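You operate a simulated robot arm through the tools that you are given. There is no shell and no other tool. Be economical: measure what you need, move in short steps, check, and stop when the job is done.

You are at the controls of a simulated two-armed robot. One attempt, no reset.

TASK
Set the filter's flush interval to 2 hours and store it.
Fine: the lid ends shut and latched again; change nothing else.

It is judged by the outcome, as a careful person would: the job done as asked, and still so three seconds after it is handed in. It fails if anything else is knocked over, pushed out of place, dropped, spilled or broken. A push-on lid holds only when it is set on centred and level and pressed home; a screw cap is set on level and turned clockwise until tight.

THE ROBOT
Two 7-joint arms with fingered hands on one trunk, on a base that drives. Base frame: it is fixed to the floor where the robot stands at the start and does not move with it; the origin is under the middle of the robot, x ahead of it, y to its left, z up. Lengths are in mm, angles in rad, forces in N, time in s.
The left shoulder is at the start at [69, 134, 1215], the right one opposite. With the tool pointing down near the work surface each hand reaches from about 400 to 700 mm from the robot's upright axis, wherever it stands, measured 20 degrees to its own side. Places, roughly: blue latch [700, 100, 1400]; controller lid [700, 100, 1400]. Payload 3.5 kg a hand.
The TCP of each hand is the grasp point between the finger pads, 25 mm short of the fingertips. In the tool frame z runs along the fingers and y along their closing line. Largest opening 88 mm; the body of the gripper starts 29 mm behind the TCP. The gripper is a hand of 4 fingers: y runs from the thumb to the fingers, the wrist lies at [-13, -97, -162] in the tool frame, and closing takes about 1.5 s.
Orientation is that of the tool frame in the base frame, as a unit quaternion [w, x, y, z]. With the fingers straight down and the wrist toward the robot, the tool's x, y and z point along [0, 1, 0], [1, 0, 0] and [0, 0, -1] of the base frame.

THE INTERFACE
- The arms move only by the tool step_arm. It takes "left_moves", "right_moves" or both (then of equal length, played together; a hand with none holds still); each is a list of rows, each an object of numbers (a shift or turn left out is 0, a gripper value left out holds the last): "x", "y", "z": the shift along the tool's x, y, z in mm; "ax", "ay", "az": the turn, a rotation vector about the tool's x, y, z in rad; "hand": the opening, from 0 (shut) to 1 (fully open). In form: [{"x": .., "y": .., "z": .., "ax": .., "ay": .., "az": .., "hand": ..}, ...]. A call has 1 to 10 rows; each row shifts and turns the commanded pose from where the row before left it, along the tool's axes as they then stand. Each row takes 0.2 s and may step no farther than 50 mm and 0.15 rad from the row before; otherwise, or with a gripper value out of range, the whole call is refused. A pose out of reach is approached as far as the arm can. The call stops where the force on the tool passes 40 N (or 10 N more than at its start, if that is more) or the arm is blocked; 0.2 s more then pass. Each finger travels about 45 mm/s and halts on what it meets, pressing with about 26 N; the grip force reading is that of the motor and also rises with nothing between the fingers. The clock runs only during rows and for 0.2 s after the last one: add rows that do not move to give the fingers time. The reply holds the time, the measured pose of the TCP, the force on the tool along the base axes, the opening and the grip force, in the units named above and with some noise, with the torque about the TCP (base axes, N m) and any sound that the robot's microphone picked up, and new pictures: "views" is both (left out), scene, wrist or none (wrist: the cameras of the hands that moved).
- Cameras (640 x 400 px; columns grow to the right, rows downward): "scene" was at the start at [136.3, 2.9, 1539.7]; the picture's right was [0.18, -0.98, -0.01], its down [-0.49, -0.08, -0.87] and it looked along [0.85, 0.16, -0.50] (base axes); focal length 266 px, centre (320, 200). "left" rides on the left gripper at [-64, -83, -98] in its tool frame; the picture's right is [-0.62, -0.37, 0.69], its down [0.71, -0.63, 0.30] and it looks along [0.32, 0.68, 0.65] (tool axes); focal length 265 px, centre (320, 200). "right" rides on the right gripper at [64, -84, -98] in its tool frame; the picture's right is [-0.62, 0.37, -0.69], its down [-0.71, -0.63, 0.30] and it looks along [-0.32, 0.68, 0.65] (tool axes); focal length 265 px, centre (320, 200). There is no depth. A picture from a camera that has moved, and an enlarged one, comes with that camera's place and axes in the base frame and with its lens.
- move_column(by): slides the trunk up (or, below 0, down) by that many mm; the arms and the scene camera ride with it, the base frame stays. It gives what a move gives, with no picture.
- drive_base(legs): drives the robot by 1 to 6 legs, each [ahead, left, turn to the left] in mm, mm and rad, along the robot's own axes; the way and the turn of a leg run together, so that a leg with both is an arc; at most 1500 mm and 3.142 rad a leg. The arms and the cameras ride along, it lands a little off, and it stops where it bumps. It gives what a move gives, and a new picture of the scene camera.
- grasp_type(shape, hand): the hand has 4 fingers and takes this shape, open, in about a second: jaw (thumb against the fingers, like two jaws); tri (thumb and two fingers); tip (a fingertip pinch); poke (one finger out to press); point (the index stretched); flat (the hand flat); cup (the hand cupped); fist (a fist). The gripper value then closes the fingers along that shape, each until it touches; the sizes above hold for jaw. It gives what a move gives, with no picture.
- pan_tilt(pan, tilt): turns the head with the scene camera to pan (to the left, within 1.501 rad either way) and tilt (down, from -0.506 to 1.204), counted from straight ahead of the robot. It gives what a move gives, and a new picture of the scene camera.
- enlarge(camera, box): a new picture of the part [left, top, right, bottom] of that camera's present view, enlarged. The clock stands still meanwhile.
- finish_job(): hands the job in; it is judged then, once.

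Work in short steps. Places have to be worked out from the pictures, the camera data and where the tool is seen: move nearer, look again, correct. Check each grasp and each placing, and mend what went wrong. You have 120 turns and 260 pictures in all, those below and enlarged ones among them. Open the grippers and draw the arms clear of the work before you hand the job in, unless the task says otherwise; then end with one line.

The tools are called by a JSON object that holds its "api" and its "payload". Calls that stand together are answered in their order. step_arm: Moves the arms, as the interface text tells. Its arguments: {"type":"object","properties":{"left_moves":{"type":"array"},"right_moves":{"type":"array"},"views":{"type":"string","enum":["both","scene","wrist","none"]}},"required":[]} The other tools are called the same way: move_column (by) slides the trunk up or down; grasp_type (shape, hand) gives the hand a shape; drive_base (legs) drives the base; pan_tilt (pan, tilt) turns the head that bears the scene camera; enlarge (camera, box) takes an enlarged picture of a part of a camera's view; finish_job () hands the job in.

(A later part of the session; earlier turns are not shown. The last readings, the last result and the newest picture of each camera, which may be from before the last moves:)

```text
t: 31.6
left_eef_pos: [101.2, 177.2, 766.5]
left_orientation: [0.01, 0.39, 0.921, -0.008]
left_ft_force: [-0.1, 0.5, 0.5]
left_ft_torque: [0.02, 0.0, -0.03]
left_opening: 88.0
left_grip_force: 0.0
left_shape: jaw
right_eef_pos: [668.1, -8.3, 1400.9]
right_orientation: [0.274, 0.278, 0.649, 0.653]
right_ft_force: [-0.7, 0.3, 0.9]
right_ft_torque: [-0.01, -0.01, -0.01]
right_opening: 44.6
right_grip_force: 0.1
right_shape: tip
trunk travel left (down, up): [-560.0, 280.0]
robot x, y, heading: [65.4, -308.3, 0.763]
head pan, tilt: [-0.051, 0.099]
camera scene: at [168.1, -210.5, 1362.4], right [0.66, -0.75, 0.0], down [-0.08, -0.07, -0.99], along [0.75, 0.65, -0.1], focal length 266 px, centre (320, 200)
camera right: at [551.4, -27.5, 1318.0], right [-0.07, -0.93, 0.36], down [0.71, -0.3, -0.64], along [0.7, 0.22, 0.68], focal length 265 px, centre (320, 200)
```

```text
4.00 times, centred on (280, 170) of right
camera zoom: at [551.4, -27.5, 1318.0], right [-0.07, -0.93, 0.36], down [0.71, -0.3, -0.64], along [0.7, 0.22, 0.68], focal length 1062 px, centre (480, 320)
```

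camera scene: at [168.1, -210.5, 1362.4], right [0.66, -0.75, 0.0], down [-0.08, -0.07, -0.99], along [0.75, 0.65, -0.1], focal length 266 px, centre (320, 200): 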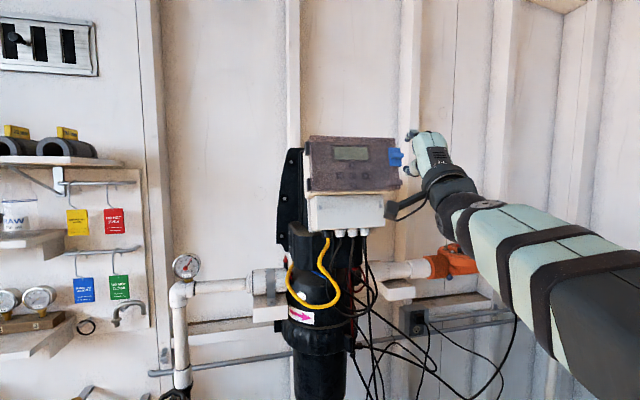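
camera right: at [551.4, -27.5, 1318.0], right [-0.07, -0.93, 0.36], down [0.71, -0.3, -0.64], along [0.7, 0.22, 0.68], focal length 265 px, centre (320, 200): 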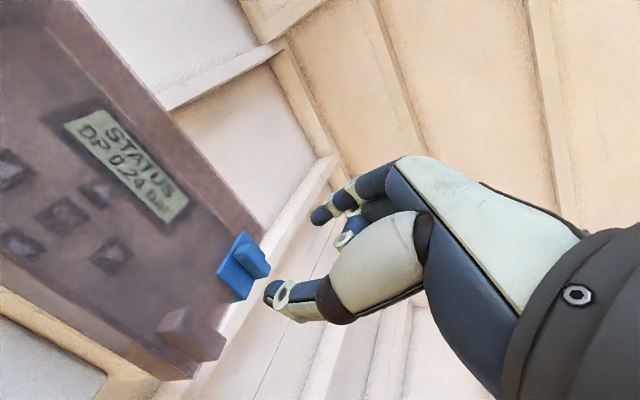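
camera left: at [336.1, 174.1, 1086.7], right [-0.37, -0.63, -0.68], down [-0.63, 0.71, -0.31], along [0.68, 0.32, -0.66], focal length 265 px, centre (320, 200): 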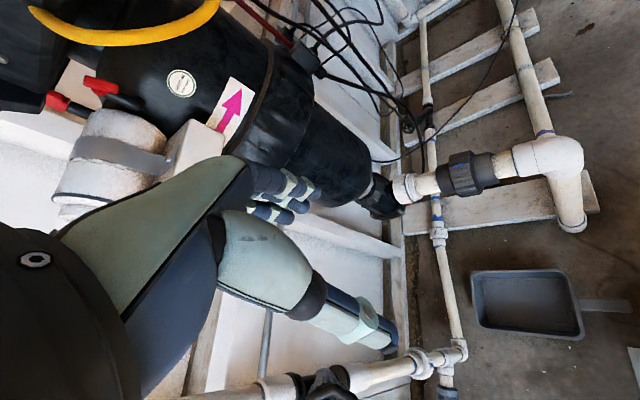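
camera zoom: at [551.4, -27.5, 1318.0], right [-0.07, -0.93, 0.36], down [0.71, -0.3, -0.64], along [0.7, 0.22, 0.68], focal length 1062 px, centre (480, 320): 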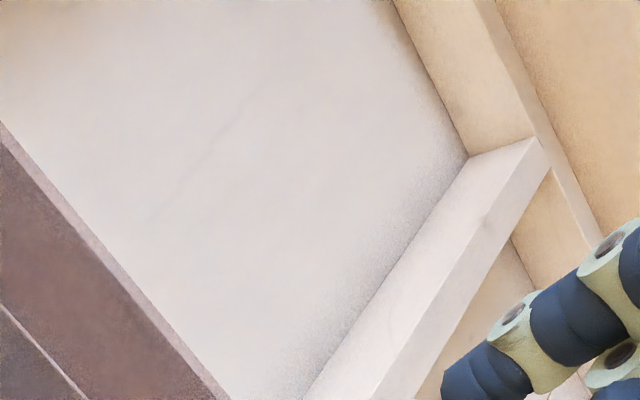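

Aligned vertically and laterally. Advance 35 mm and check.

{"api": "step_arm", "payload": {"right_moves": [{"z": 18}, {"z": 17}], "views": "none"}}

{"api": "enlarge", "payload": {"camera": "scene", "box": [360, 120, 456, 180]}}

{"api": "enlarge", "payload": {"camera": "right", "box": [220, 150, 380, 330]}}

```text
t: 32.2
left_eef_pos: [102.9, 177.1, 767.9]
left_orientation: [0.011, 0.391, 0.92, -0.01]
left_ft_force: [0.5, -0.8, -0.4]
left_ft_torque: [-0.01, -0.02, -0.02]
left_opening: 88.1
left_grip_force: 0.0
left_shape: jaw
right_eef_pos: [692.1, 19.8, 1399.5]
right_orientation: [0.274, 0.279, 0.649, 0.653]
right_ft_force: [-0.3, 0.7, 0.1]
right_ft_torque: [0.01, -0.01, -0.05]
right_opening: 44.4
right_grip_force: 0.0
right_shape: tip
trunk travel left (down, up): [-560.0, 280.0]
robot x, y, heading: [61.6, -307.1, 0.766]
head pan, tilt: [-0.051, 0.099]
```

```text
6.67 times, centred on (408, 150) of scene
camera zoom: at [168.8, -210.0, 1362.3], right [0.66, -0.75, 0.0], down [-0.08, -0.07, -0.99], along [0.75, 0.65, -0.1], focal length 1772 px, centre (-267, 533)
```

zoom: 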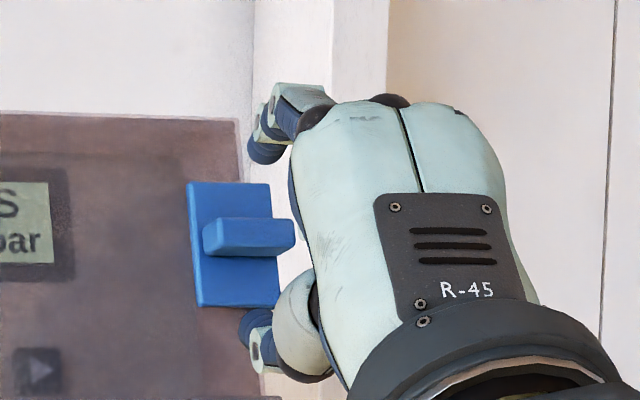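

```text
2.22 times, centred on (300, 240) of right
camera zoom: at [575.6, -0.9, 1316.9], right [-0.07, -0.93, 0.36], down [0.71, -0.3, -0.64], along [0.7, 0.22, 0.68], focal length 590 px, centre (364, 111)
```

zoom: 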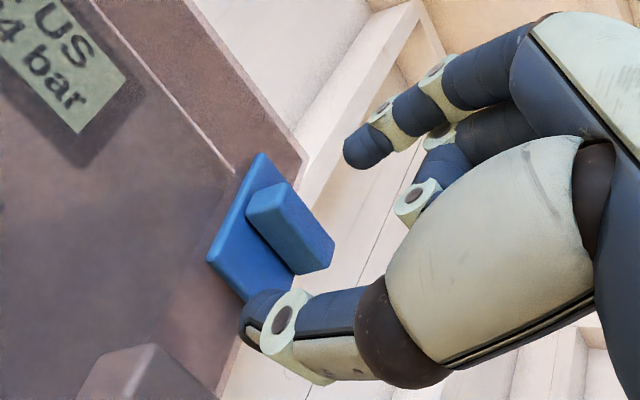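

Tips straddle the rib. I close the pinch.

{"api": "step_arm", "payload": {"right_moves": [{"hand": 0.25}, {"hand": 0.0}, {"hand": 0.0}, {"hand": 0.0}, {"hand": 0.0}], "views": "none"}}

{"api": "enlarge", "payload": {"camera": "scene", "box": [360, 120, 456, 180]}}

{"api": "enlarge", "payload": {"camera": "right", "box": [220, 150, 380, 330]}}

```text
t: 33.4
left_eef_pos: [103.0, 176.1, 766.9]
left_orientation: [0.011, 0.39, 0.921, -0.009]
left_ft_force: [-0.2, -0.7, -0.1]
left_ft_torque: [-0.01, 0.03, -0.01]
left_opening: 87.8
left_grip_force: 0.0
left_shape: jaw
right_eef_pos: [689.9, 18.3, 1400.1]
right_orientation: [0.274, 0.278, 0.649, 0.653]
right_ft_force: [-1.6, -0.3, 0.2]
right_ft_torque: [0.07, -0.02, 0.01]
right_opening: 0.0
right_grip_force: 25.9
right_shape: tip
trunk travel left (down, up): [-560.0, 280.0]
robot x, y, heading: [63.5, -305.3, 0.769]
head pan, tilt: [-0.051, 0.099]
```

```text
6.67 times, centred on (408, 150) of scene
camera zoom: at [167.8, -210.7, 1362.4], right [0.66, -0.75, 0.0], down [-0.07, -0.07, -0.99], along [0.75, 0.65, -0.1], focal length 1772 px, centre (-267, 533)
```

zoom: 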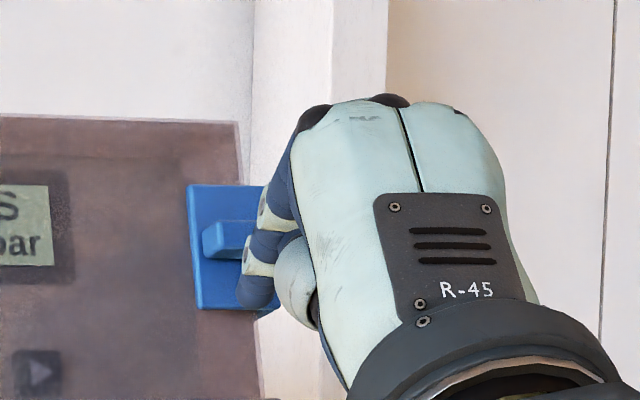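

```text
2.22 times, centred on (300, 240) of right
camera zoom: at [574.4, -1.5, 1317.5], right [-0.07, -0.93, 0.36], down [0.71, -0.3, -0.63], along [0.7, 0.22, 0.68], focal length 590 px, centre (364, 111)
```

zoom: 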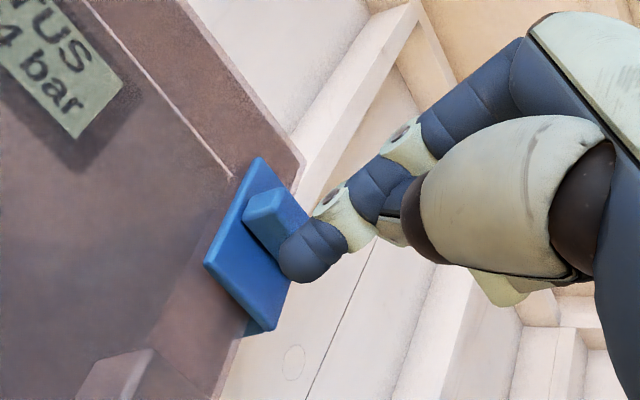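

The pinch closed in front of the rib, missing it. Reopen, advance ~14 mm, close again.

{"api": "step_arm", "payload": {"right_moves": [{"hand": 0.4}, {"hand": 0.4}, {"hand": 0.4}, {"z": 7}, {"z": 7}, {"hand": 0.4}], "views": "none"}}

{"api": "enlarge", "payload": {"camera": "right", "box": [220, 150, 380, 330]}}

```text
t: 34.8
left_eef_pos: [101.6, 175.9, 767.5]
left_orientation: [0.011, 0.391, 0.92, -0.009]
left_ft_force: [0.4, -0.5, -0.7]
left_ft_torque: [0.01, -0.02, 0.02]
left_opening: 87.9
left_grip_force: 0.0
left_shape: jaw
right_eef_pos: [700.4, 26.0, 1400.9]
right_orientation: [0.274, 0.278, 0.649, 0.653]
right_ft_force: [-2.8, -1.5, -1.2]
right_ft_torque: [-0.06, 0.08, 0.0]
right_opening: 35.7
right_grip_force: 0.1
right_shape: tip
trunk travel left (down, up): [-560.0, 280.0]
robot x, y, heading: [60.0, -309.5, 0.763]
head pan, tilt: [-0.051, 0.099]
```

```text
2.22 times, centred on (300, 240) of right
camera zoom: at [585.2, 6.1, 1317.8], right [-0.07, -0.93, 0.36], down [0.71, -0.3, -0.63], along [0.7, 0.22, 0.68], focal length 590 px, centre (364, 111)
```

zoom: 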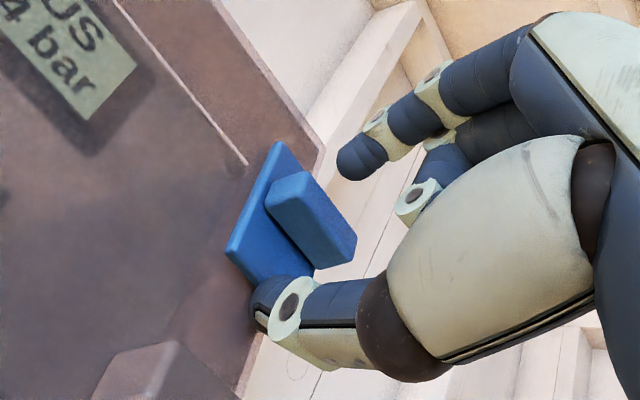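

The thumb reaches the lid before the index. I back off a little, pitch the hand down ~0.2 so the index leads, and try the pinch.

{"api": "step_arm", "payload": {"right_moves": [{"z": -10}, {"ax": 0.1}, {"ax": 0.1}, {"y": 3, "z": 6}, {"z": 6}, {"hand": 0.4}], "views": "none"}}

{"api": "enlarge", "payload": {"camera": "right", "box": [220, 150, 380, 330]}}

{"api": "enlarge", "payload": {"camera": "scene", "box": [360, 120, 456, 180]}}

```text
t: 36.2
left_eef_pos: [101.4, 175.2, 767.4]
left_orientation: [0.011, 0.391, 0.92, -0.008]
left_ft_force: [-0.1, 0.7, -0.2]
left_ft_torque: [-0.03, -0.03, -0.02]
left_opening: 87.7
left_grip_force: 0.0
left_shape: jaw
right_eef_pos: [703.5, 26.3, 1402.4]
right_orientation: [0.246, 0.305, 0.71, 0.585]
right_ft_force: [0.8, 0.5, 0.1]
right_ft_torque: [0.01, -0.02, -0.01]
right_opening: 35.3
right_grip_force: 0.0
right_shape: tip
trunk travel left (down, up): [-560.0, 280.0]
robot x, y, heading: [64.5, -307.6, 0.765]
head pan, tilt: [-0.051, 0.099]
```

```text
2.22 times, centred on (300, 240) of right
camera zoom: at [577.6, -3.7, 1340.3], right [0.0, -0.87, 0.49], down [0.62, -0.39, -0.68], along [0.79, 0.3, 0.54], focal length 590 px, centre (364, 111)
```

zoom: 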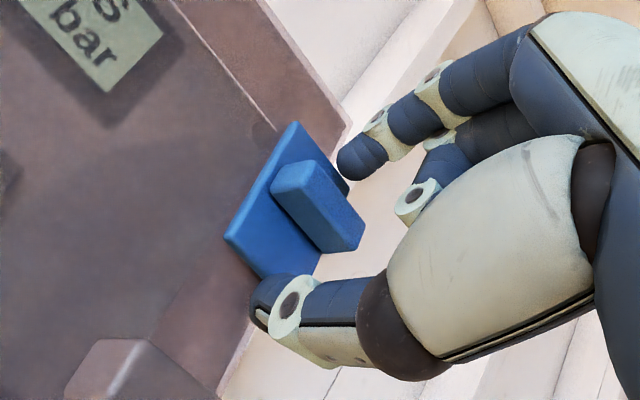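

```text
6.67 times, centred on (408, 150) of scene
camera zoom: at [167.5, -210.8, 1362.4], right [0.66, -0.75, 0.0], down [-0.07, -0.07, -1.0], along [0.75, 0.65, -0.1], focal length 1772 px, centre (-267, 533)
```

zoom: 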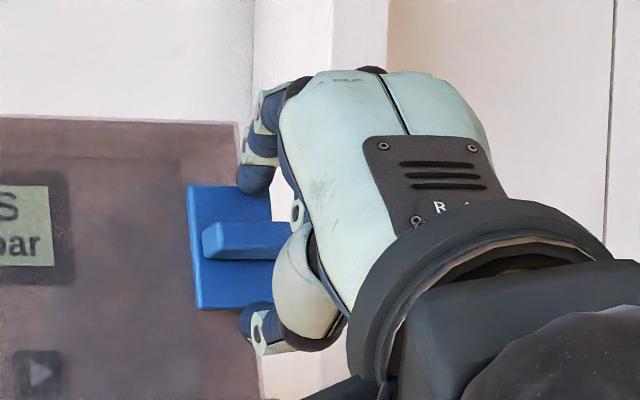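

No contact. Advance a few mm more and close.

{"api": "step_arm", "payload": {"right_moves": [{"z": 7, "y": 2}, {"hand": 0.2}, {"hand": 0.0}, {"hand": 0.0}, {"hand": 0.0}, {"hand": 0.0}], "views": "none"}}

{"api": "enlarge", "payload": {"camera": "right", "box": [220, 150, 380, 330]}}

{"api": "enlarge", "payload": {"camera": "scene", "box": [360, 120, 456, 180]}}

```text
t: 37.6
left_eef_pos: [100.3, 173.9, 768.6]
left_orientation: [0.011, 0.391, 0.92, -0.007]
left_ft_force: [-0.9, 0.2, 0.7]
left_ft_torque: [-0.03, -0.02, 0.0]
left_opening: 87.7
left_grip_force: 0.2
left_shape: jaw
right_eef_pos: [706.1, 29.3, 1403.8]
right_orientation: [0.246, 0.304, 0.71, 0.586]
right_ft_force: [-5.1, -5.4, 4.3]
right_ft_torque: [0.17, -0.08, -0.04]
right_opening: 27.5
right_grip_force: 26.6
right_shape: tip
trunk travel left (down, up): [-560.0, 280.0]
robot x, y, heading: [64.1, -307.1, 0.765]
head pan, tilt: [-0.051, 0.099]
```

```text
2.22 times, centred on (300, 240) of right
camera zoom: at [580.6, -1.9, 1342.9], right [-0.01, -0.87, 0.49], down [0.62, -0.39, -0.68], along [0.78, 0.3, 0.54], focal length 590 px, centre (364, 111)
```

zoom: 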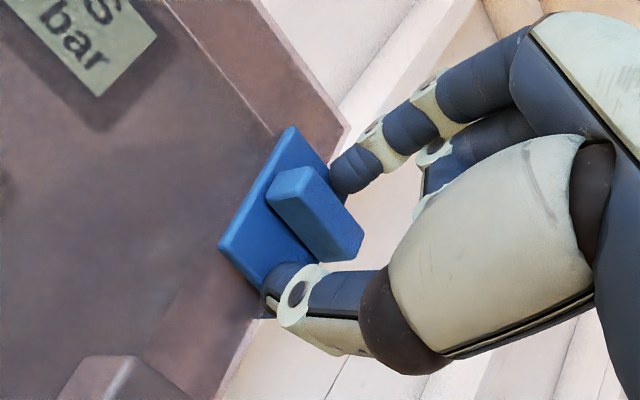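

```text
6.67 times, centred on (408, 150) of scene
camera zoom: at [164.9, -213.6, 1362.9], right [0.66, -0.75, 0.0], down [-0.07, -0.06, -1.0], along [0.75, 0.65, -0.1], focal length 1772 px, centre (-267, 533)
```

zoom: 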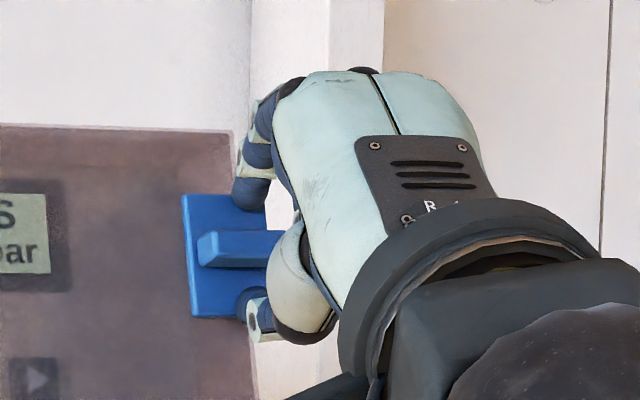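

Thumb presses on the plate near its lower edge. Backing off a few mm with closing command so the fingers slide onto the rib.

{"api": "step_arm", "payload": {"right_moves": [{"z": -3}, {"z": -3}, {"hand": 0}, {"hand": 0}], "views": "none"}}

{"api": "enlarge", "payload": {"camera": "right", "box": [220, 150, 380, 330]}}

```text
t: 38.6
left_eef_pos: [102.1, 176.6, 768.0]
left_orientation: [0.011, 0.391, 0.92, -0.008]
left_ft_force: [0.0, -0.5, 0.2]
left_ft_torque: [0.02, -0.02, 0.04]
left_opening: 87.8
left_grip_force: 0.1
left_shape: jaw
right_eef_pos: [704.7, 27.6, 1402.8]
right_orientation: [0.245, 0.305, 0.711, 0.584]
right_ft_force: [-0.3, -1.6, 1.3]
right_ft_torque: [0.04, 0.0, -0.02]
right_opening: 22.2
right_grip_force: 26.4
right_shape: tip
trunk travel left (down, up): [-560.0, 280.0]
robot x, y, heading: [59.1, -306.1, 0.769]
head pan, tilt: [-0.051, 0.099]
```

```text
2.22 times, centred on (300, 240) of right
camera zoom: at [579.0, -3.1, 1341.6], right [0.0, -0.87, 0.49], down [0.62, -0.39, -0.68], along [0.79, 0.3, 0.54], focal length 590 px, centre (364, 111)
```

zoom: 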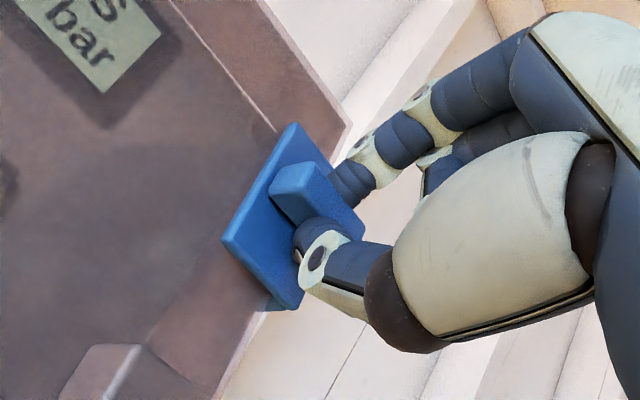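

The rib is pinched now (opening 22, rib between thumb and index). I pull outward gently and watch the force.

{"api": "step_arm", "payload": {"right_moves": [{"z": -4}, {"z": -4}, {"z": -4}], "views": "none"}}

{"api": "enlarge", "payload": {"camera": "right", "box": [220, 150, 380, 330]}}

```text
t: 39.4
left_eef_pos: [103.5, 177.8, 766.4]
left_orientation: [0.011, 0.39, 0.921, -0.009]
left_ft_force: [0.0, -0.3, 0.2]
left_ft_torque: [0.03, -0.01, 0.01]
left_opening: 88.0
left_grip_force: 0.1
left_shape: jaw
right_eef_pos: [699.8, 21.8, 1402.0]
right_orientation: [0.244, 0.305, 0.712, 0.583]
right_ft_force: [9.4, 5.9, 4.4]
right_ft_torque: [0.05, -0.09, -0.02]
right_opening: 21.5
right_grip_force: 26.3
right_shape: tip
trunk travel left (down, up): [-560.0, 280.0]
robot x, y, heading: [63.8, -308.6, 0.768]
head pan, tilt: [-0.051, 0.099]
```

```text
2.22 times, centred on (300, 240) of right
camera zoom: at [572.5, -8.7, 1342.7], right [0.0, -0.87, 0.49], down [0.62, -0.39, -0.68], along [0.79, 0.3, 0.54], focal length 590 px, centre (364, 111)
```

zoom: 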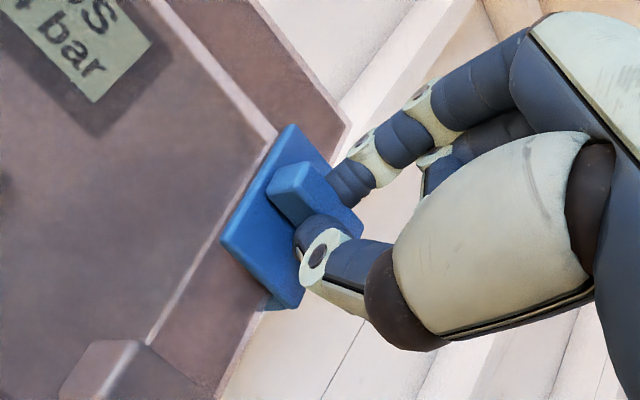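

{"api": "enlarge", "payload": {"camera": "scene", "box": [290, 115, 450, 215]}}

{"api": "enlarge", "payload": {"camera": "right", "box": [150, 50, 310, 330]}}

```text
4.00 times, centred on (370, 165) of scene
camera zoom: at [170.0, -208.8, 1362.2], right [0.66, -0.75, 0.0], down [-0.08, -0.07, -0.99], along [0.75, 0.65, -0.1], focal length 1063 px, centre (120, 340)
```

zoom: 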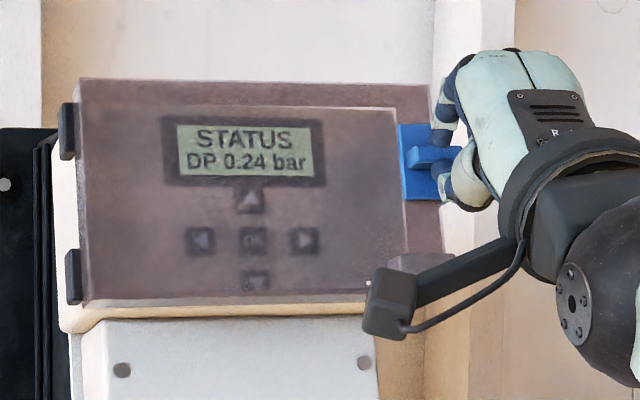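

```text
1.43 times, centred on (230, 190) of right
camera zoom: at [572.5, -8.7, 1342.7], right [0.0, -0.87, 0.49], down [0.62, -0.39, -0.68], along [0.79, 0.3, 0.54], focal length 379 px, centre (449, 214)
```

zoom: 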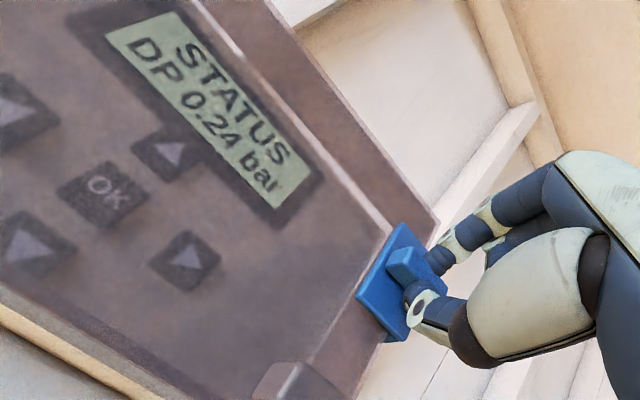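

The lid seems to lift slightly against a springy resistance (12 N), with the latch riding on it, so pulling isn't the release motion. I go back in and test a turn of the rib.

{"api": "step_arm", "payload": {"right_moves": [{"z": 5}, {"z": 5}, {"az": 0.06}, {"az": 0.06}, {"az": 0.06}], "views": "none"}}

{"api": "enlarge", "payload": {"camera": "right", "box": [150, 50, 310, 330]}}

```text
t: 40.6
left_eef_pos: [102.1, 175.8, 768.3]
left_orientation: [0.011, 0.39, 0.921, -0.009]
left_ft_force: [-0.1, -0.1, 0.7]
left_ft_torque: [0.0, 0.03, 0.0]
left_opening: 88.0
left_grip_force: 0.0
left_shape: jaw
right_eef_pos: [702.9, 27.3, 1403.2]
right_orientation: [0.19, 0.366, 0.681, 0.605]
right_ft_force: [0.6, 0.3, 1.5]
right_ft_torque: [0.03, -0.03, 0.0]
right_opening: 21.7
right_grip_force: 26.3
right_shape: tip
trunk travel left (down, up): [-560.0, 280.0]
robot x, y, heading: [64.4, -310.1, 0.77]
head pan, tilt: [-0.051, 0.099]
```

```text
1.43 times, centred on (230, 190) of right
camera zoom: at [569.1, 7.9, 1354.5], right [0.02, -0.93, 0.38], down [0.51, -0.31, -0.8], along [0.86, 0.21, 0.47], focal length 379 px, centre (449, 214)
```

zoom: 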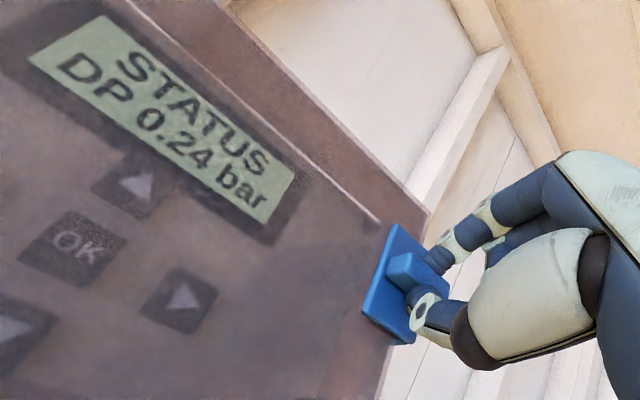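

Turning gave no torque information (point grip). Rib being horizontal suggests a vertical slide; I undo the turn and test an upward push, reading the force.

{"api": "step_arm", "payload": {"right_moves": [{"az": -0.09}, {"az": -0.09}, {"y": 3}, {"y": 3}, {"y": 3}], "views": "none"}}

{"api": "enlarge", "payload": {"camera": "right", "box": [150, 50, 310, 330]}}

```text
t: 41.8
left_eef_pos: [103.7, 177.0, 767.0]
left_orientation: [0.011, 0.391, 0.92, -0.009]
left_ft_force: [-0.1, -0.2, 0.0]
left_ft_torque: [-0.02, 0.03, 0.0]
left_opening: 87.9
left_grip_force: 0.1
left_shape: jaw
right_eef_pos: [706.2, 27.8, 1413.7]
right_orientation: [0.246, 0.304, 0.711, 0.585]
right_ft_force: [0.0, 0.1, -1.5]
right_ft_torque: [0.02, -0.01, -0.02]
right_opening: 21.6
right_grip_force: 26.3
right_shape: tip
trunk travel left (down, up): [-560.0, 280.0]
robot x, y, heading: [62.1, -308.2, 0.771]
head pan, tilt: [-0.051, 0.099]
```

```text
1.43 times, centred on (230, 190) of right
camera zoom: at [579.0, -3.0, 1351.5], right [0.0, -0.87, 0.49], down [0.62, -0.39, -0.68], along [0.79, 0.3, 0.54], focal length 379 px, centre (449, 214)
```

zoom: 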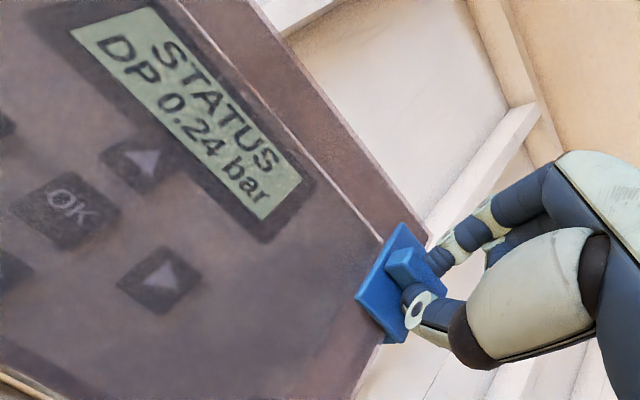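

The latch slid up about 10 mm with little force: it's a vertical slide. Continue up until a stop.

{"api": "step_arm", "payload": {"right_moves": [{"y": 4}, {"y": 4}, {"y": 4}], "views": "none"}}

{"api": "enlarge", "payload": {"camera": "scene", "box": [290, 115, 450, 215]}}

```text
t: 42.6
left_eef_pos: [102.4, 176.5, 766.6]
left_orientation: [0.01, 0.39, 0.921, -0.008]
left_ft_force: [-0.7, 0.4, 0.4]
left_ft_torque: [-0.02, 0.01, 0.04]
left_opening: 87.7
left_grip_force: 0.0
left_shape: jaw
right_eef_pos: [707.7, 29.3, 1420.7]
right_orientation: [0.245, 0.306, 0.712, 0.582]
right_ft_force: [-5.5, -4.3, -13.3]
right_ft_torque: [-0.26, 0.22, 0.0]
right_opening: 21.6
right_grip_force: 26.0
right_shape: tip
trunk travel left (down, up): [-560.0, 280.0]
robot x, y, heading: [64.5, -305.5, 0.763]
head pan, tilt: [-0.051, 0.099]
```

```text
4.00 times, centred on (370, 165) of scene
camera zoom: at [168.4, -211.0, 1362.1], right [0.66, -0.75, 0.0], down [-0.08, -0.07, -0.99], along [0.75, 0.65, -0.1], focal length 1063 px, centre (120, 340)
```

zoom: 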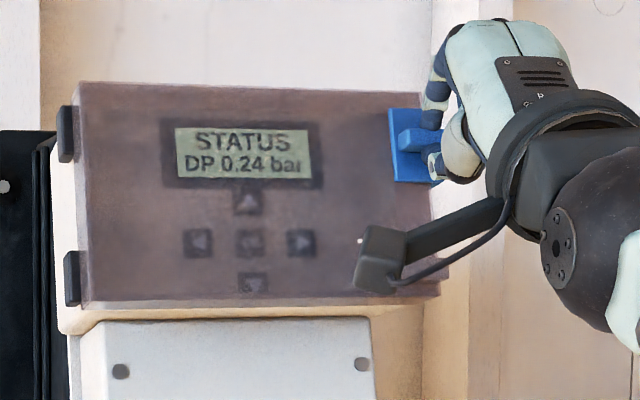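

Latch is at its upper stop. I relieve the load and pull the lid open along its arc by the pinched rib.

{"api": "step_arm", "payload": {"right_moves": [{"y": -3}, {"y": -1.5, "z": -8}, {"y": -1.5, "z": -8, "x": 1}, {"y": -1.5, "z": -8, "x": 1}, {"y": -1.5, "z": -8, "x": 2}, {"y": -1.5, "z": -8, "x": 2}], "views": "none"}}

{"api": "enlarge", "payload": {"camera": "scene", "box": [290, 115, 450, 215]}}

```text
t: 44.0
left_eef_pos: [102.1, 176.8, 767.2]
left_orientation: [0.01, 0.391, 0.92, -0.008]
left_ft_force: [0.5, 0.6, -0.6]
left_ft_torque: [0.01, 0.01, -0.01]
left_opening: 87.7
left_grip_force: 0.1
left_shape: jaw
right_eef_pos: [674.1, 5.5, 1420.6]
right_orientation: [0.244, 0.304, 0.712, 0.584]
right_ft_force: [-0.2, 1.1, 0.0]
right_ft_torque: [-0.02, 0.08, -0.01]
right_opening: 21.3
right_grip_force: 26.0
right_shape: tip
trunk travel left (down, up): [-560.0, 280.0]
robot x, y, heading: [63.6, -309.4, 0.766]
head pan, tilt: [-0.051, 0.099]
```

```text
4.00 times, centred on (370, 165) of scene
camera zoom: at [167.6, -210.4, 1362.4], right [0.66, -0.75, 0.0], down [-0.07, -0.07, -0.99], along [0.75, 0.65, -0.1], focal length 1063 px, centre (120, 340)
```

zoom: 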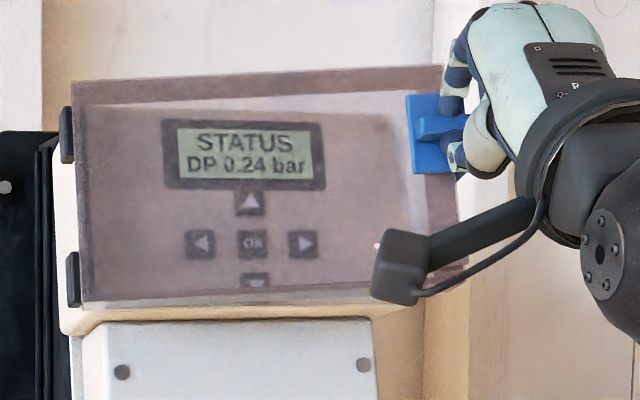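

The lid opens freely with the latch up. Continue along the arc.

{"api": "step_arm", "payload": {"right_moves": [{"y": -2, "z": -11.7, "x": 2.9}, {"y": -2, "z": -11.5, "x": 3.5}, {"y": -2, "z": -11.2, "x": 4.3}, {"y": -2, "z": -10.9, "x": 5}, {"y": -2, "z": -10.6, "x": 5.6}, {"y": -2, "z": -10.2, "x": 6.4}, {"y": -2, "z": -9.8, "x": 7}, {"y": -2, "z": -9.3, "x": 7.5}], "views": "both"}}

```text
t: 45.8
left_eef_pos: [102.7, 178.2, 766.7]
left_orientation: [0.01, 0.391, 0.92, -0.009]
left_ft_force: [0.0, 0.6, 0.5]
left_ft_torque: [0.0, 0.02, -0.02]
left_opening: 87.8
left_grip_force: 0.1
left_shape: jaw
right_eef_pos: [606.8, -18.0, 1430.8]
right_orientation: [0.241, 0.31, 0.71, 0.585]
right_ft_force: [0.2, 2.5, -1.9]
right_ft_torque: [-0.01, 0.05, 0.01]
right_opening: 21.3
right_grip_force: 26.5
right_shape: tip
right hand out of reach, approached as far as the arm can: row 7, 8
trunk travel left (down, up): [-560.0, 280.0]
robot x, y, heading: [63.8, -307.3, 0.766]
head pan, tilt: [-0.051, 0.099]
camera scene: at [167.9, -209.2, 1362.2], right [0.66, -0.75, 0.0], down [-0.08, -0.07, -0.99], along [0.75, 0.65, -0.1], focal length 266 px, centre (320, 200)
camera right: at [479.7, -47.8, 1369.9], right [0.0, -0.87, 0.49], down [0.61, -0.39, -0.69], along [0.79, 0.3, 0.53], focal length 265 px, centre (320, 200)
```

scene: 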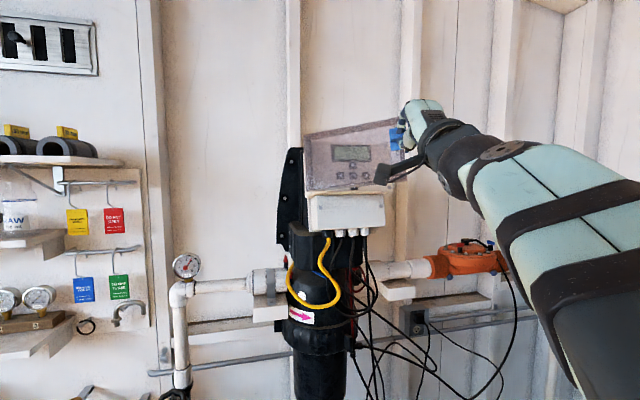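
right: 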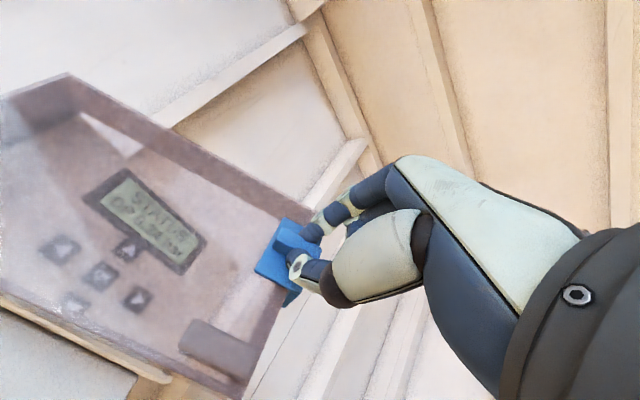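

Lid is open ~40° and the arm is at its near limit. I release the rib and move the hand right, clear of the lid edge.

{"api": "step_arm", "payload": {"right_moves": [{"hand": 0.5}, {"hand": 0.5}, {"hand": 0.5}, {"x": -20}, {"x": -30}, {"x": -30}], "views": "both"}}

{"api": "enlarge", "payload": {"camera": "scene", "box": [290, 105, 450, 205]}}

```text
t: 47.2
left_eef_pos: [103.1, 175.5, 767.6]
left_orientation: [0.009, 0.391, 0.92, -0.008]
left_ft_force: [-0.3, -0.1, -0.4]
left_ft_torque: [0.01, -0.01, -0.01]
left_opening: 87.6
left_grip_force: 0.1
left_shape: jaw
right_eef_pos: [657.9, -71.7, 1432.1]
right_orientation: [0.245, 0.303, 0.711, 0.585]
right_ft_force: [0.6, -0.6, 0.3]
right_ft_torque: [-0.02, 0.03, 0.01]
right_opening: 43.8
right_grip_force: 0.0
right_shape: tip
trunk travel left (down, up): [-560.0, 280.0]
robot x, y, heading: [66.0, -309.9, 0.766]
head pan, tilt: [-0.051, 0.099]
camera scene: at [168.6, -211.6, 1362.4], right [0.66, -0.75, 0.0], down [-0.08, -0.06, -0.99], along [0.75, 0.65, -0.1], focal length 266 px, centre (320, 200)
camera right: at [530.9, -102.4, 1370.6], right [0.0, -0.87, 0.49], down [0.62, -0.39, -0.68], along [0.79, 0.3, 0.54], focal length 265 px, centre (320, 200)
```

scene: 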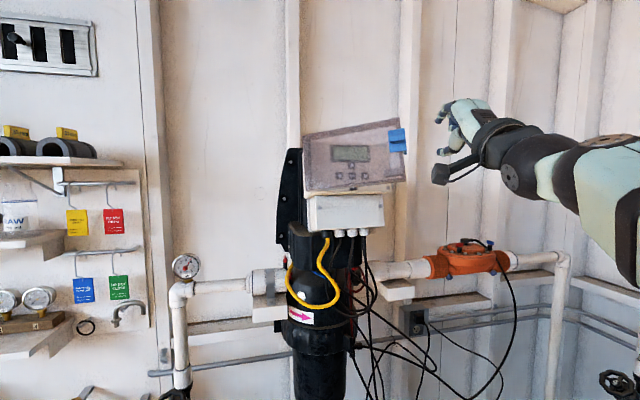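
right: 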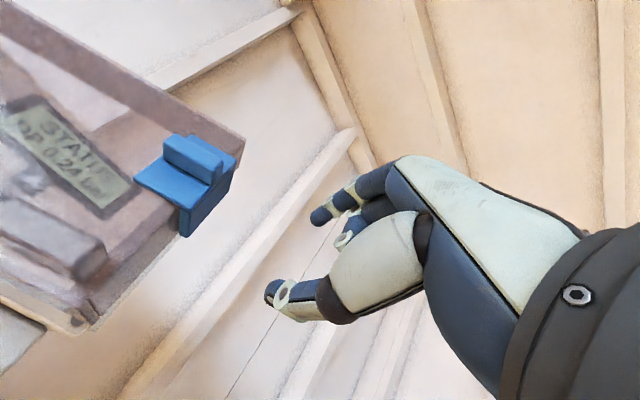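

```text
4.00 times, centred on (370, 155) of scene
camera zoom: at [168.6, -211.6, 1362.4], right [0.66, -0.75, 0.0], down [-0.08, -0.06, -0.99], along [0.75, 0.65, -0.1], focal length 1063 px, centre (120, 380)
```

zoom: 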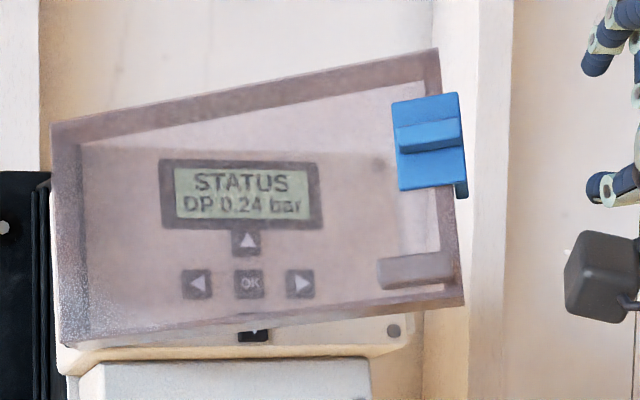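

The lid stays ajar and the latch rides up on it. I set the poke shape, level the hand, and see where the fingertip sits.

{"api": "grasp_type", "payload": {"hand": "right", "shape": "poke"}}

{"api": "step_arm", "payload": {"right_moves": [{"ax": -0.1}, {"ax": -0.1, "hand": 0.0}, {"z": 15}, {"z": 15}, {"z": 10}], "views": "both"}}

{"api": "enlarge", "payload": {"camera": "scene", "box": [290, 95, 490, 220]}}

```text
t: 48.1
left_eef_pos: [101.3, 176.3, 767.2]
left_orientation: [0.011, 0.391, 0.92, -0.008]
left_ft_force: [-0.2, -0.8, 0.1]
left_ft_torque: [0.0, -0.01, 0.02]
left_opening: 87.5
left_grip_force: 0.0
left_shape: jaw
right_eef_pos: [657.3, -71.2, 1432.7]
right_orientation: [0.246, 0.305, 0.711, 0.584]
right_ft_force: [-0.5, -0.2, 1.3]
right_ft_torque: [-0.01, 0.01, 0.01]
right_opening: 0.1
right_grip_force: 0.0
right_shape: poke
trunk travel left (down, up): [-560.0, 280.0]
robot x, y, heading: [62.1, -305.3, 0.769]
head pan, tilt: [-0.051, 0.099]
```

```text
t: 49.3
left_eef_pos: [102.4, 176.7, 767.4]
left_orientation: [0.01, 0.39, 0.921, -0.009]
left_ft_force: [-0.9, 0.4, 0.0]
left_ft_torque: [-0.03, 0.01, -0.01]
left_opening: 87.7
left_grip_force: 0.1
left_shape: jaw
right_eef_pos: [685.5, -43.2, 1429.8]
right_orientation: [0.273, 0.278, 0.649, 0.653]
right_ft_force: [-0.4, 0.1, -0.1]
right_ft_torque: [0.02, -0.02, -0.01]
right_opening: 0.0
right_grip_force: 0.1
right_shape: poke
trunk travel left (down, up): [-560.0, 280.0]
robot x, y, heading: [63.0, -306.4, 0.764]
head pan, tilt: [-0.051, 0.099]
camera scene: at [168.2, -210.5, 1362.4], right [0.66, -0.75, 0.0], down [-0.08, -0.07, -0.99], along [0.75, 0.65, -0.1], focal length 266 px, centre (320, 200)
camera right: at [569.3, -63.8, 1347.6], right [-0.07, -0.93, 0.36], down [0.71, -0.3, -0.63], along [0.7, 0.22, 0.68], focal length 265 px, centre (320, 200)
```

scene: 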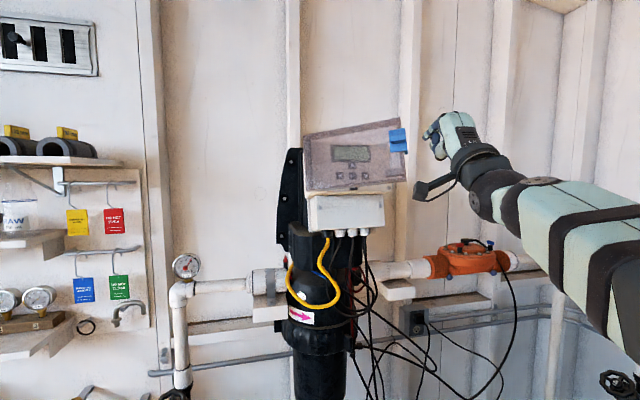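
right: 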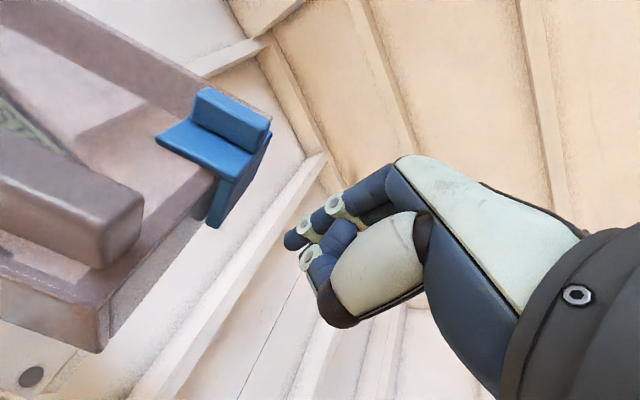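

```text
3.20 times, centred on (390, 158) of scene
camera zoom: at [168.2, -210.5, 1362.4], right [0.66, -0.75, 0.0], down [-0.08, -0.07, -0.99], along [0.75, 0.65, -0.1], focal length 850 px, centre (96, 336)
```

zoom: 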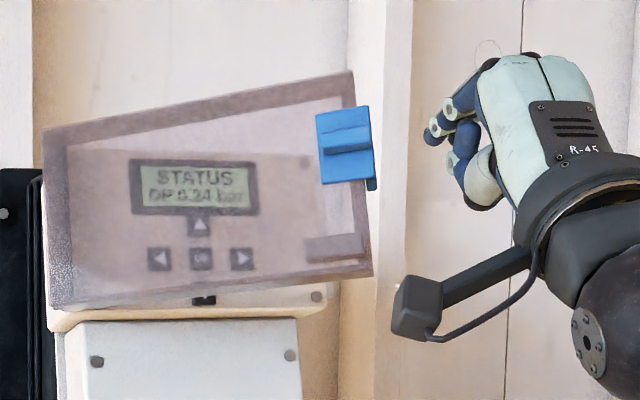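

I move forward a little, then sweep left behind the lid's free edge to swing it open.

{"api": "step_arm", "payload": {"right_moves": [{"z": 10}, {"z": 10, "y": -10}, {"x": 20, "y": -10}, {"x": 20}, {"x": 15}, {"x": 15}, {"x": 15}], "views": "both"}}

{"api": "enlarge", "payload": {"camera": "scene", "box": [290, 95, 490, 220]}}

```text
t: 50.8
left_eef_pos: [107.4, 172.3, 769.6]
left_orientation: [0.008, 0.394, 0.919, -0.006]
left_ft_force: [0.5, 0.0, -0.8]
left_ft_torque: [-0.03, 0.01, -0.02]
left_opening: 87.6
left_grip_force: 0.1
left_shape: jaw
right_eef_pos: [662.7, -6.4, 1418.5]
right_orientation: [0.288, 0.295, 0.633, 0.655]
right_ft_force: [8.6, -26.6, 3.1]
right_ft_torque: [0.26, 0.16, 0.49]
right_opening: 0.0
right_grip_force: 0.1
right_shape: poke
trunk travel left (down, up): [-560.0, 280.0]
robot x, y, heading: [65.0, -309.7, 0.76]
head pan, tilt: [-0.051, 0.099]
stopped in row 7 (right hand): the force on the tool passed its limit at 42 N (the readings are from after the stop); the commanded pose is now the measured one
camera scene: at [169.6, -217.2, 1362.7], right [0.65, -0.76, 0.0], down [-0.08, -0.06, -1.0], along [0.75, 0.65, -0.1], focal length 266 px, centre (320, 200)
camera right: at [547.0, -18.8, 1335.4], right [-0.11, -0.93, 0.34], down [0.7, -0.32, -0.64], along [0.7, 0.17, 0.69], focal length 265 px, centre (320, 200)
```

scene: 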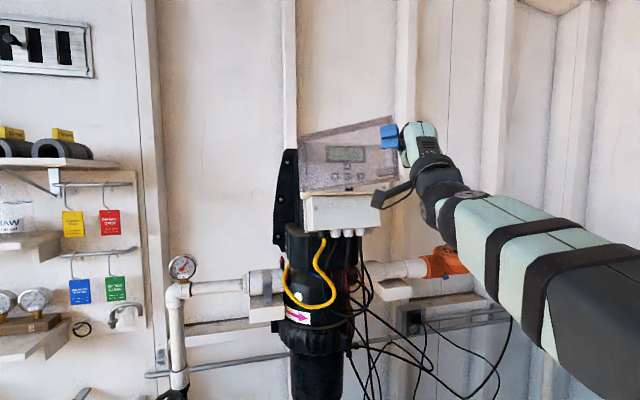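
right: 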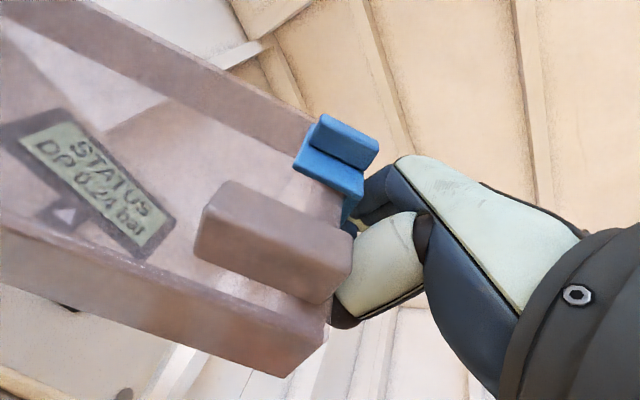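

```text
3.20 times, centred on (390, 158) of scene
camera zoom: at [169.6, -217.2, 1362.7], right [0.65, -0.76, 0.0], down [-0.08, -0.06, -1.0], along [0.75, 0.65, -0.1], focal length 850 px, centre (96, 336)
```

zoom: 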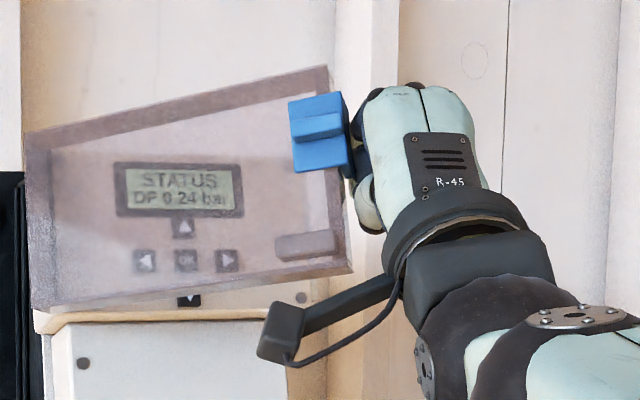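

The lid edge jams on the hand at 45° (friction). I back off, yaw the hand left so it lies nearly parallel to the lid, then push sideways.

{"api": "step_arm", "payload": {"right_moves": [{"x": -15}, {"x": -20}, {"ay": 0.13}, {"ay": 0.13}, {"ay": 0.13}, {"ay": 0.13}], "views": "both"}}

{"api": "enlarge", "payload": {"camera": "scene", "box": [290, 95, 490, 220]}}

```text
t: 52.2
left_eef_pos: [106.0, 175.5, 767.6]
left_orientation: [0.01, 0.392, 0.92, -0.009]
left_ft_force: [0.6, 0.5, 0.3]
left_ft_torque: [0.03, 0.01, 0.0]
left_opening: 87.6
left_grip_force: 0.1
left_shape: jaw
right_eef_pos: [682.1, -18.3, 1413.5]
right_orientation: [0.107, 0.109, 0.693, 0.704]
right_ft_force: [0.0, -0.6, -0.4]
right_ft_torque: [0.04, -0.02, -0.02]
right_opening: 0.0
right_grip_force: 0.1
right_shape: poke
trunk travel left (down, up): [-560.0, 280.0]
robot x, y, heading: [64.8, -308.0, 0.762]
head pan, tilt: [-0.051, 0.099]
camera scene: at [170.5, -211.9, 1362.2], right [0.65, -0.76, 0.0], down [-0.08, -0.07, -0.99], along [0.75, 0.65, -0.1], focal length 266 px, centre (320, 200)
camera right: at [590.9, -88.8, 1328.7], right [0.38, -0.85, 0.35], down [0.77, 0.09, -0.63], along [0.51, 0.51, 0.69], focal length 265 px, centre (320, 200)
```

scene: 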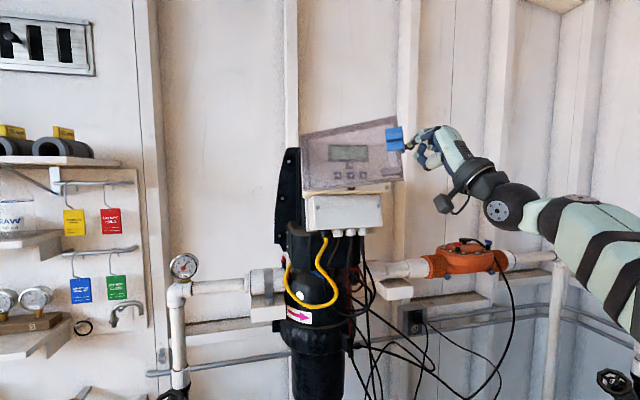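
right: 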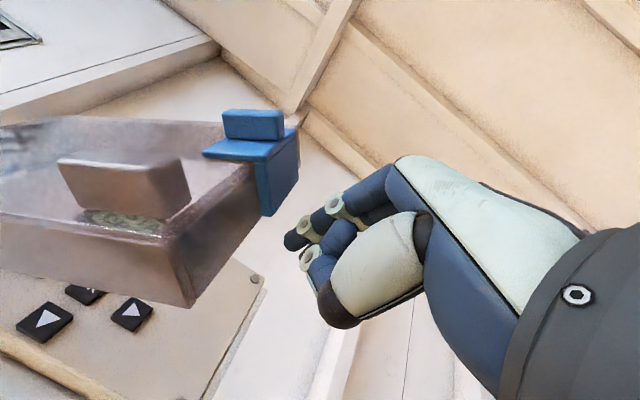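

```text
3.20 times, centred on (390, 158) of scene
camera zoom: at [170.5, -211.9, 1362.2], right [0.65, -0.76, 0.0], down [-0.08, -0.07, -0.99], along [0.75, 0.65, -0.1], focal length 850 px, centre (96, 336)
```

zoom: 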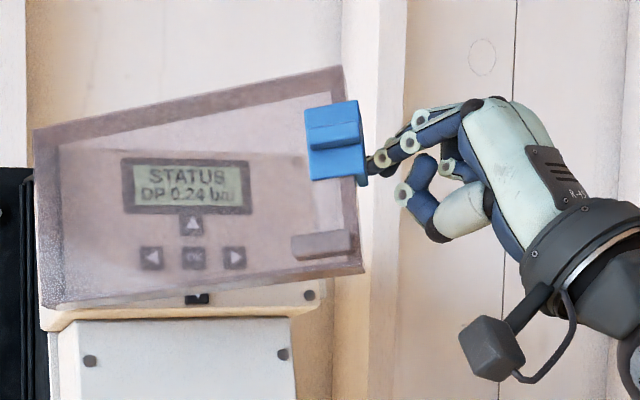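

The lid is a shallow cover; the fingertip is just behind its edge. I lower the hand 40 mm (away from the latch), advance, then push the lid sideways from inside.

{"api": "step_arm", "payload": {"right_moves": [{"y": -20}, {"y": -20}, {"z": 20}, {"z": 20}, {"x": 12}, {"x": 12}, {"x": 12}, {"x": 12}], "views": "both"}}

```text
t: 54.0
left_eef_pos: [104.7, 176.4, 767.3]
left_orientation: [0.011, 0.393, 0.92, -0.008]
left_ft_force: [0.3, -0.4, 0.4]
left_ft_torque: [0.01, 0.0, -0.01]
left_opening: 87.9
left_grip_force: 0.0
left_shape: jaw
right_eef_pos: [644.0, 38.9, 1373.7]
right_orientation: [0.108, 0.108, 0.692, 0.705]
right_ft_force: [0.2, 0.2, 0.4]
right_ft_torque: [0.02, -0.01, 0.01]
right_opening: 0.1
right_grip_force: 0.0
right_shape: poke
trunk travel left (down, up): [-560.0, 280.0]
robot x, y, heading: [64.6, -306.3, 0.761]
head pan, tilt: [-0.051, 0.099]
camera scene: at [167.7, -211.5, 1362.4], right [0.65, -0.76, 0.0], down [-0.07, -0.07, -1.0], along [0.75, 0.65, -0.1], focal length 266 px, centre (320, 200)
camera right: at [553.5, -33.1, 1289.8], right [0.38, -0.85, 0.35], down [0.77, 0.08, -0.63], along [0.51, 0.51, 0.69], focal length 265 px, centre (320, 200)
```

scene: 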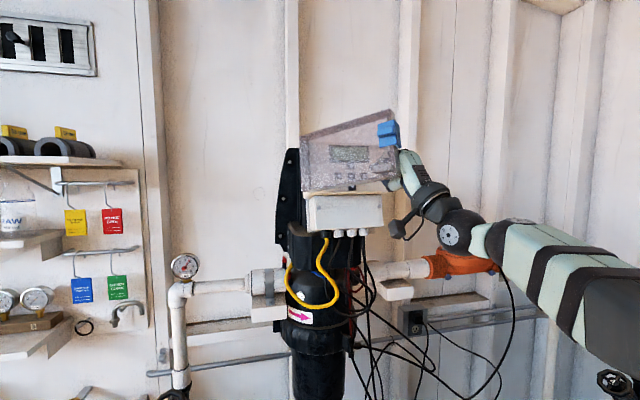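
right: 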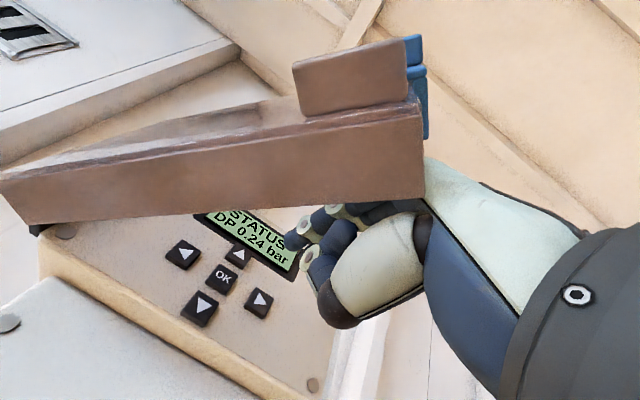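

Perfect: the hand is behind the lid and the bracket is below it. Keep sweeping to open the lid further.

{"api": "step_arm", "payload": {"right_moves": [{"x": 15}, {"x": 15}, {"x": 15}, {"x": 15}, {"x": 15}, {"x": 15}], "views": "both"}}

```text
t: 55.4
left_eef_pos: [104.7, 174.6, 766.6]
left_orientation: [0.01, 0.392, 0.92, -0.008]
left_ft_force: [-0.4, -0.2, -0.3]
left_ft_torque: [-0.03, 0.03, -0.01]
left_opening: 87.7
left_grip_force: 0.1
left_shape: jaw
right_eef_pos: [558.5, 64.2, 1376.0]
right_orientation: [0.108, 0.109, 0.693, 0.705]
right_ft_force: [0.6, 0.3, -0.8]
right_ft_torque: [0.0, -0.02, 0.01]
right_opening: 0.2
right_grip_force: 0.1
right_shape: poke
trunk travel left (down, up): [-560.0, 280.0]
robot x, y, heading: [65.4, -313.1, 0.761]
head pan, tilt: [-0.051, 0.099]
camera scene: at [167.7, -211.7, 1362.5], right [0.65, -0.76, 0.0], down [-0.07, -0.07, -1.0], along [0.75, 0.65, -0.1], focal length 266 px, centre (320, 200)
camera right: at [467.8, -6.4, 1291.1], right [0.38, -0.85, 0.35], down [0.77, 0.08, -0.63], along [0.51, 0.51, 0.69], focal length 265 px, centre (320, 200)
```

scene: 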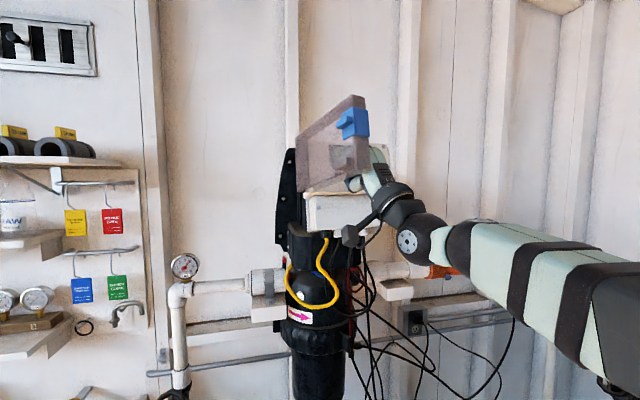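
right: 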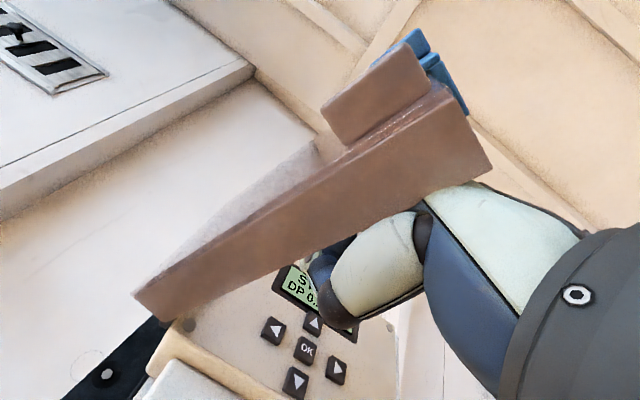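

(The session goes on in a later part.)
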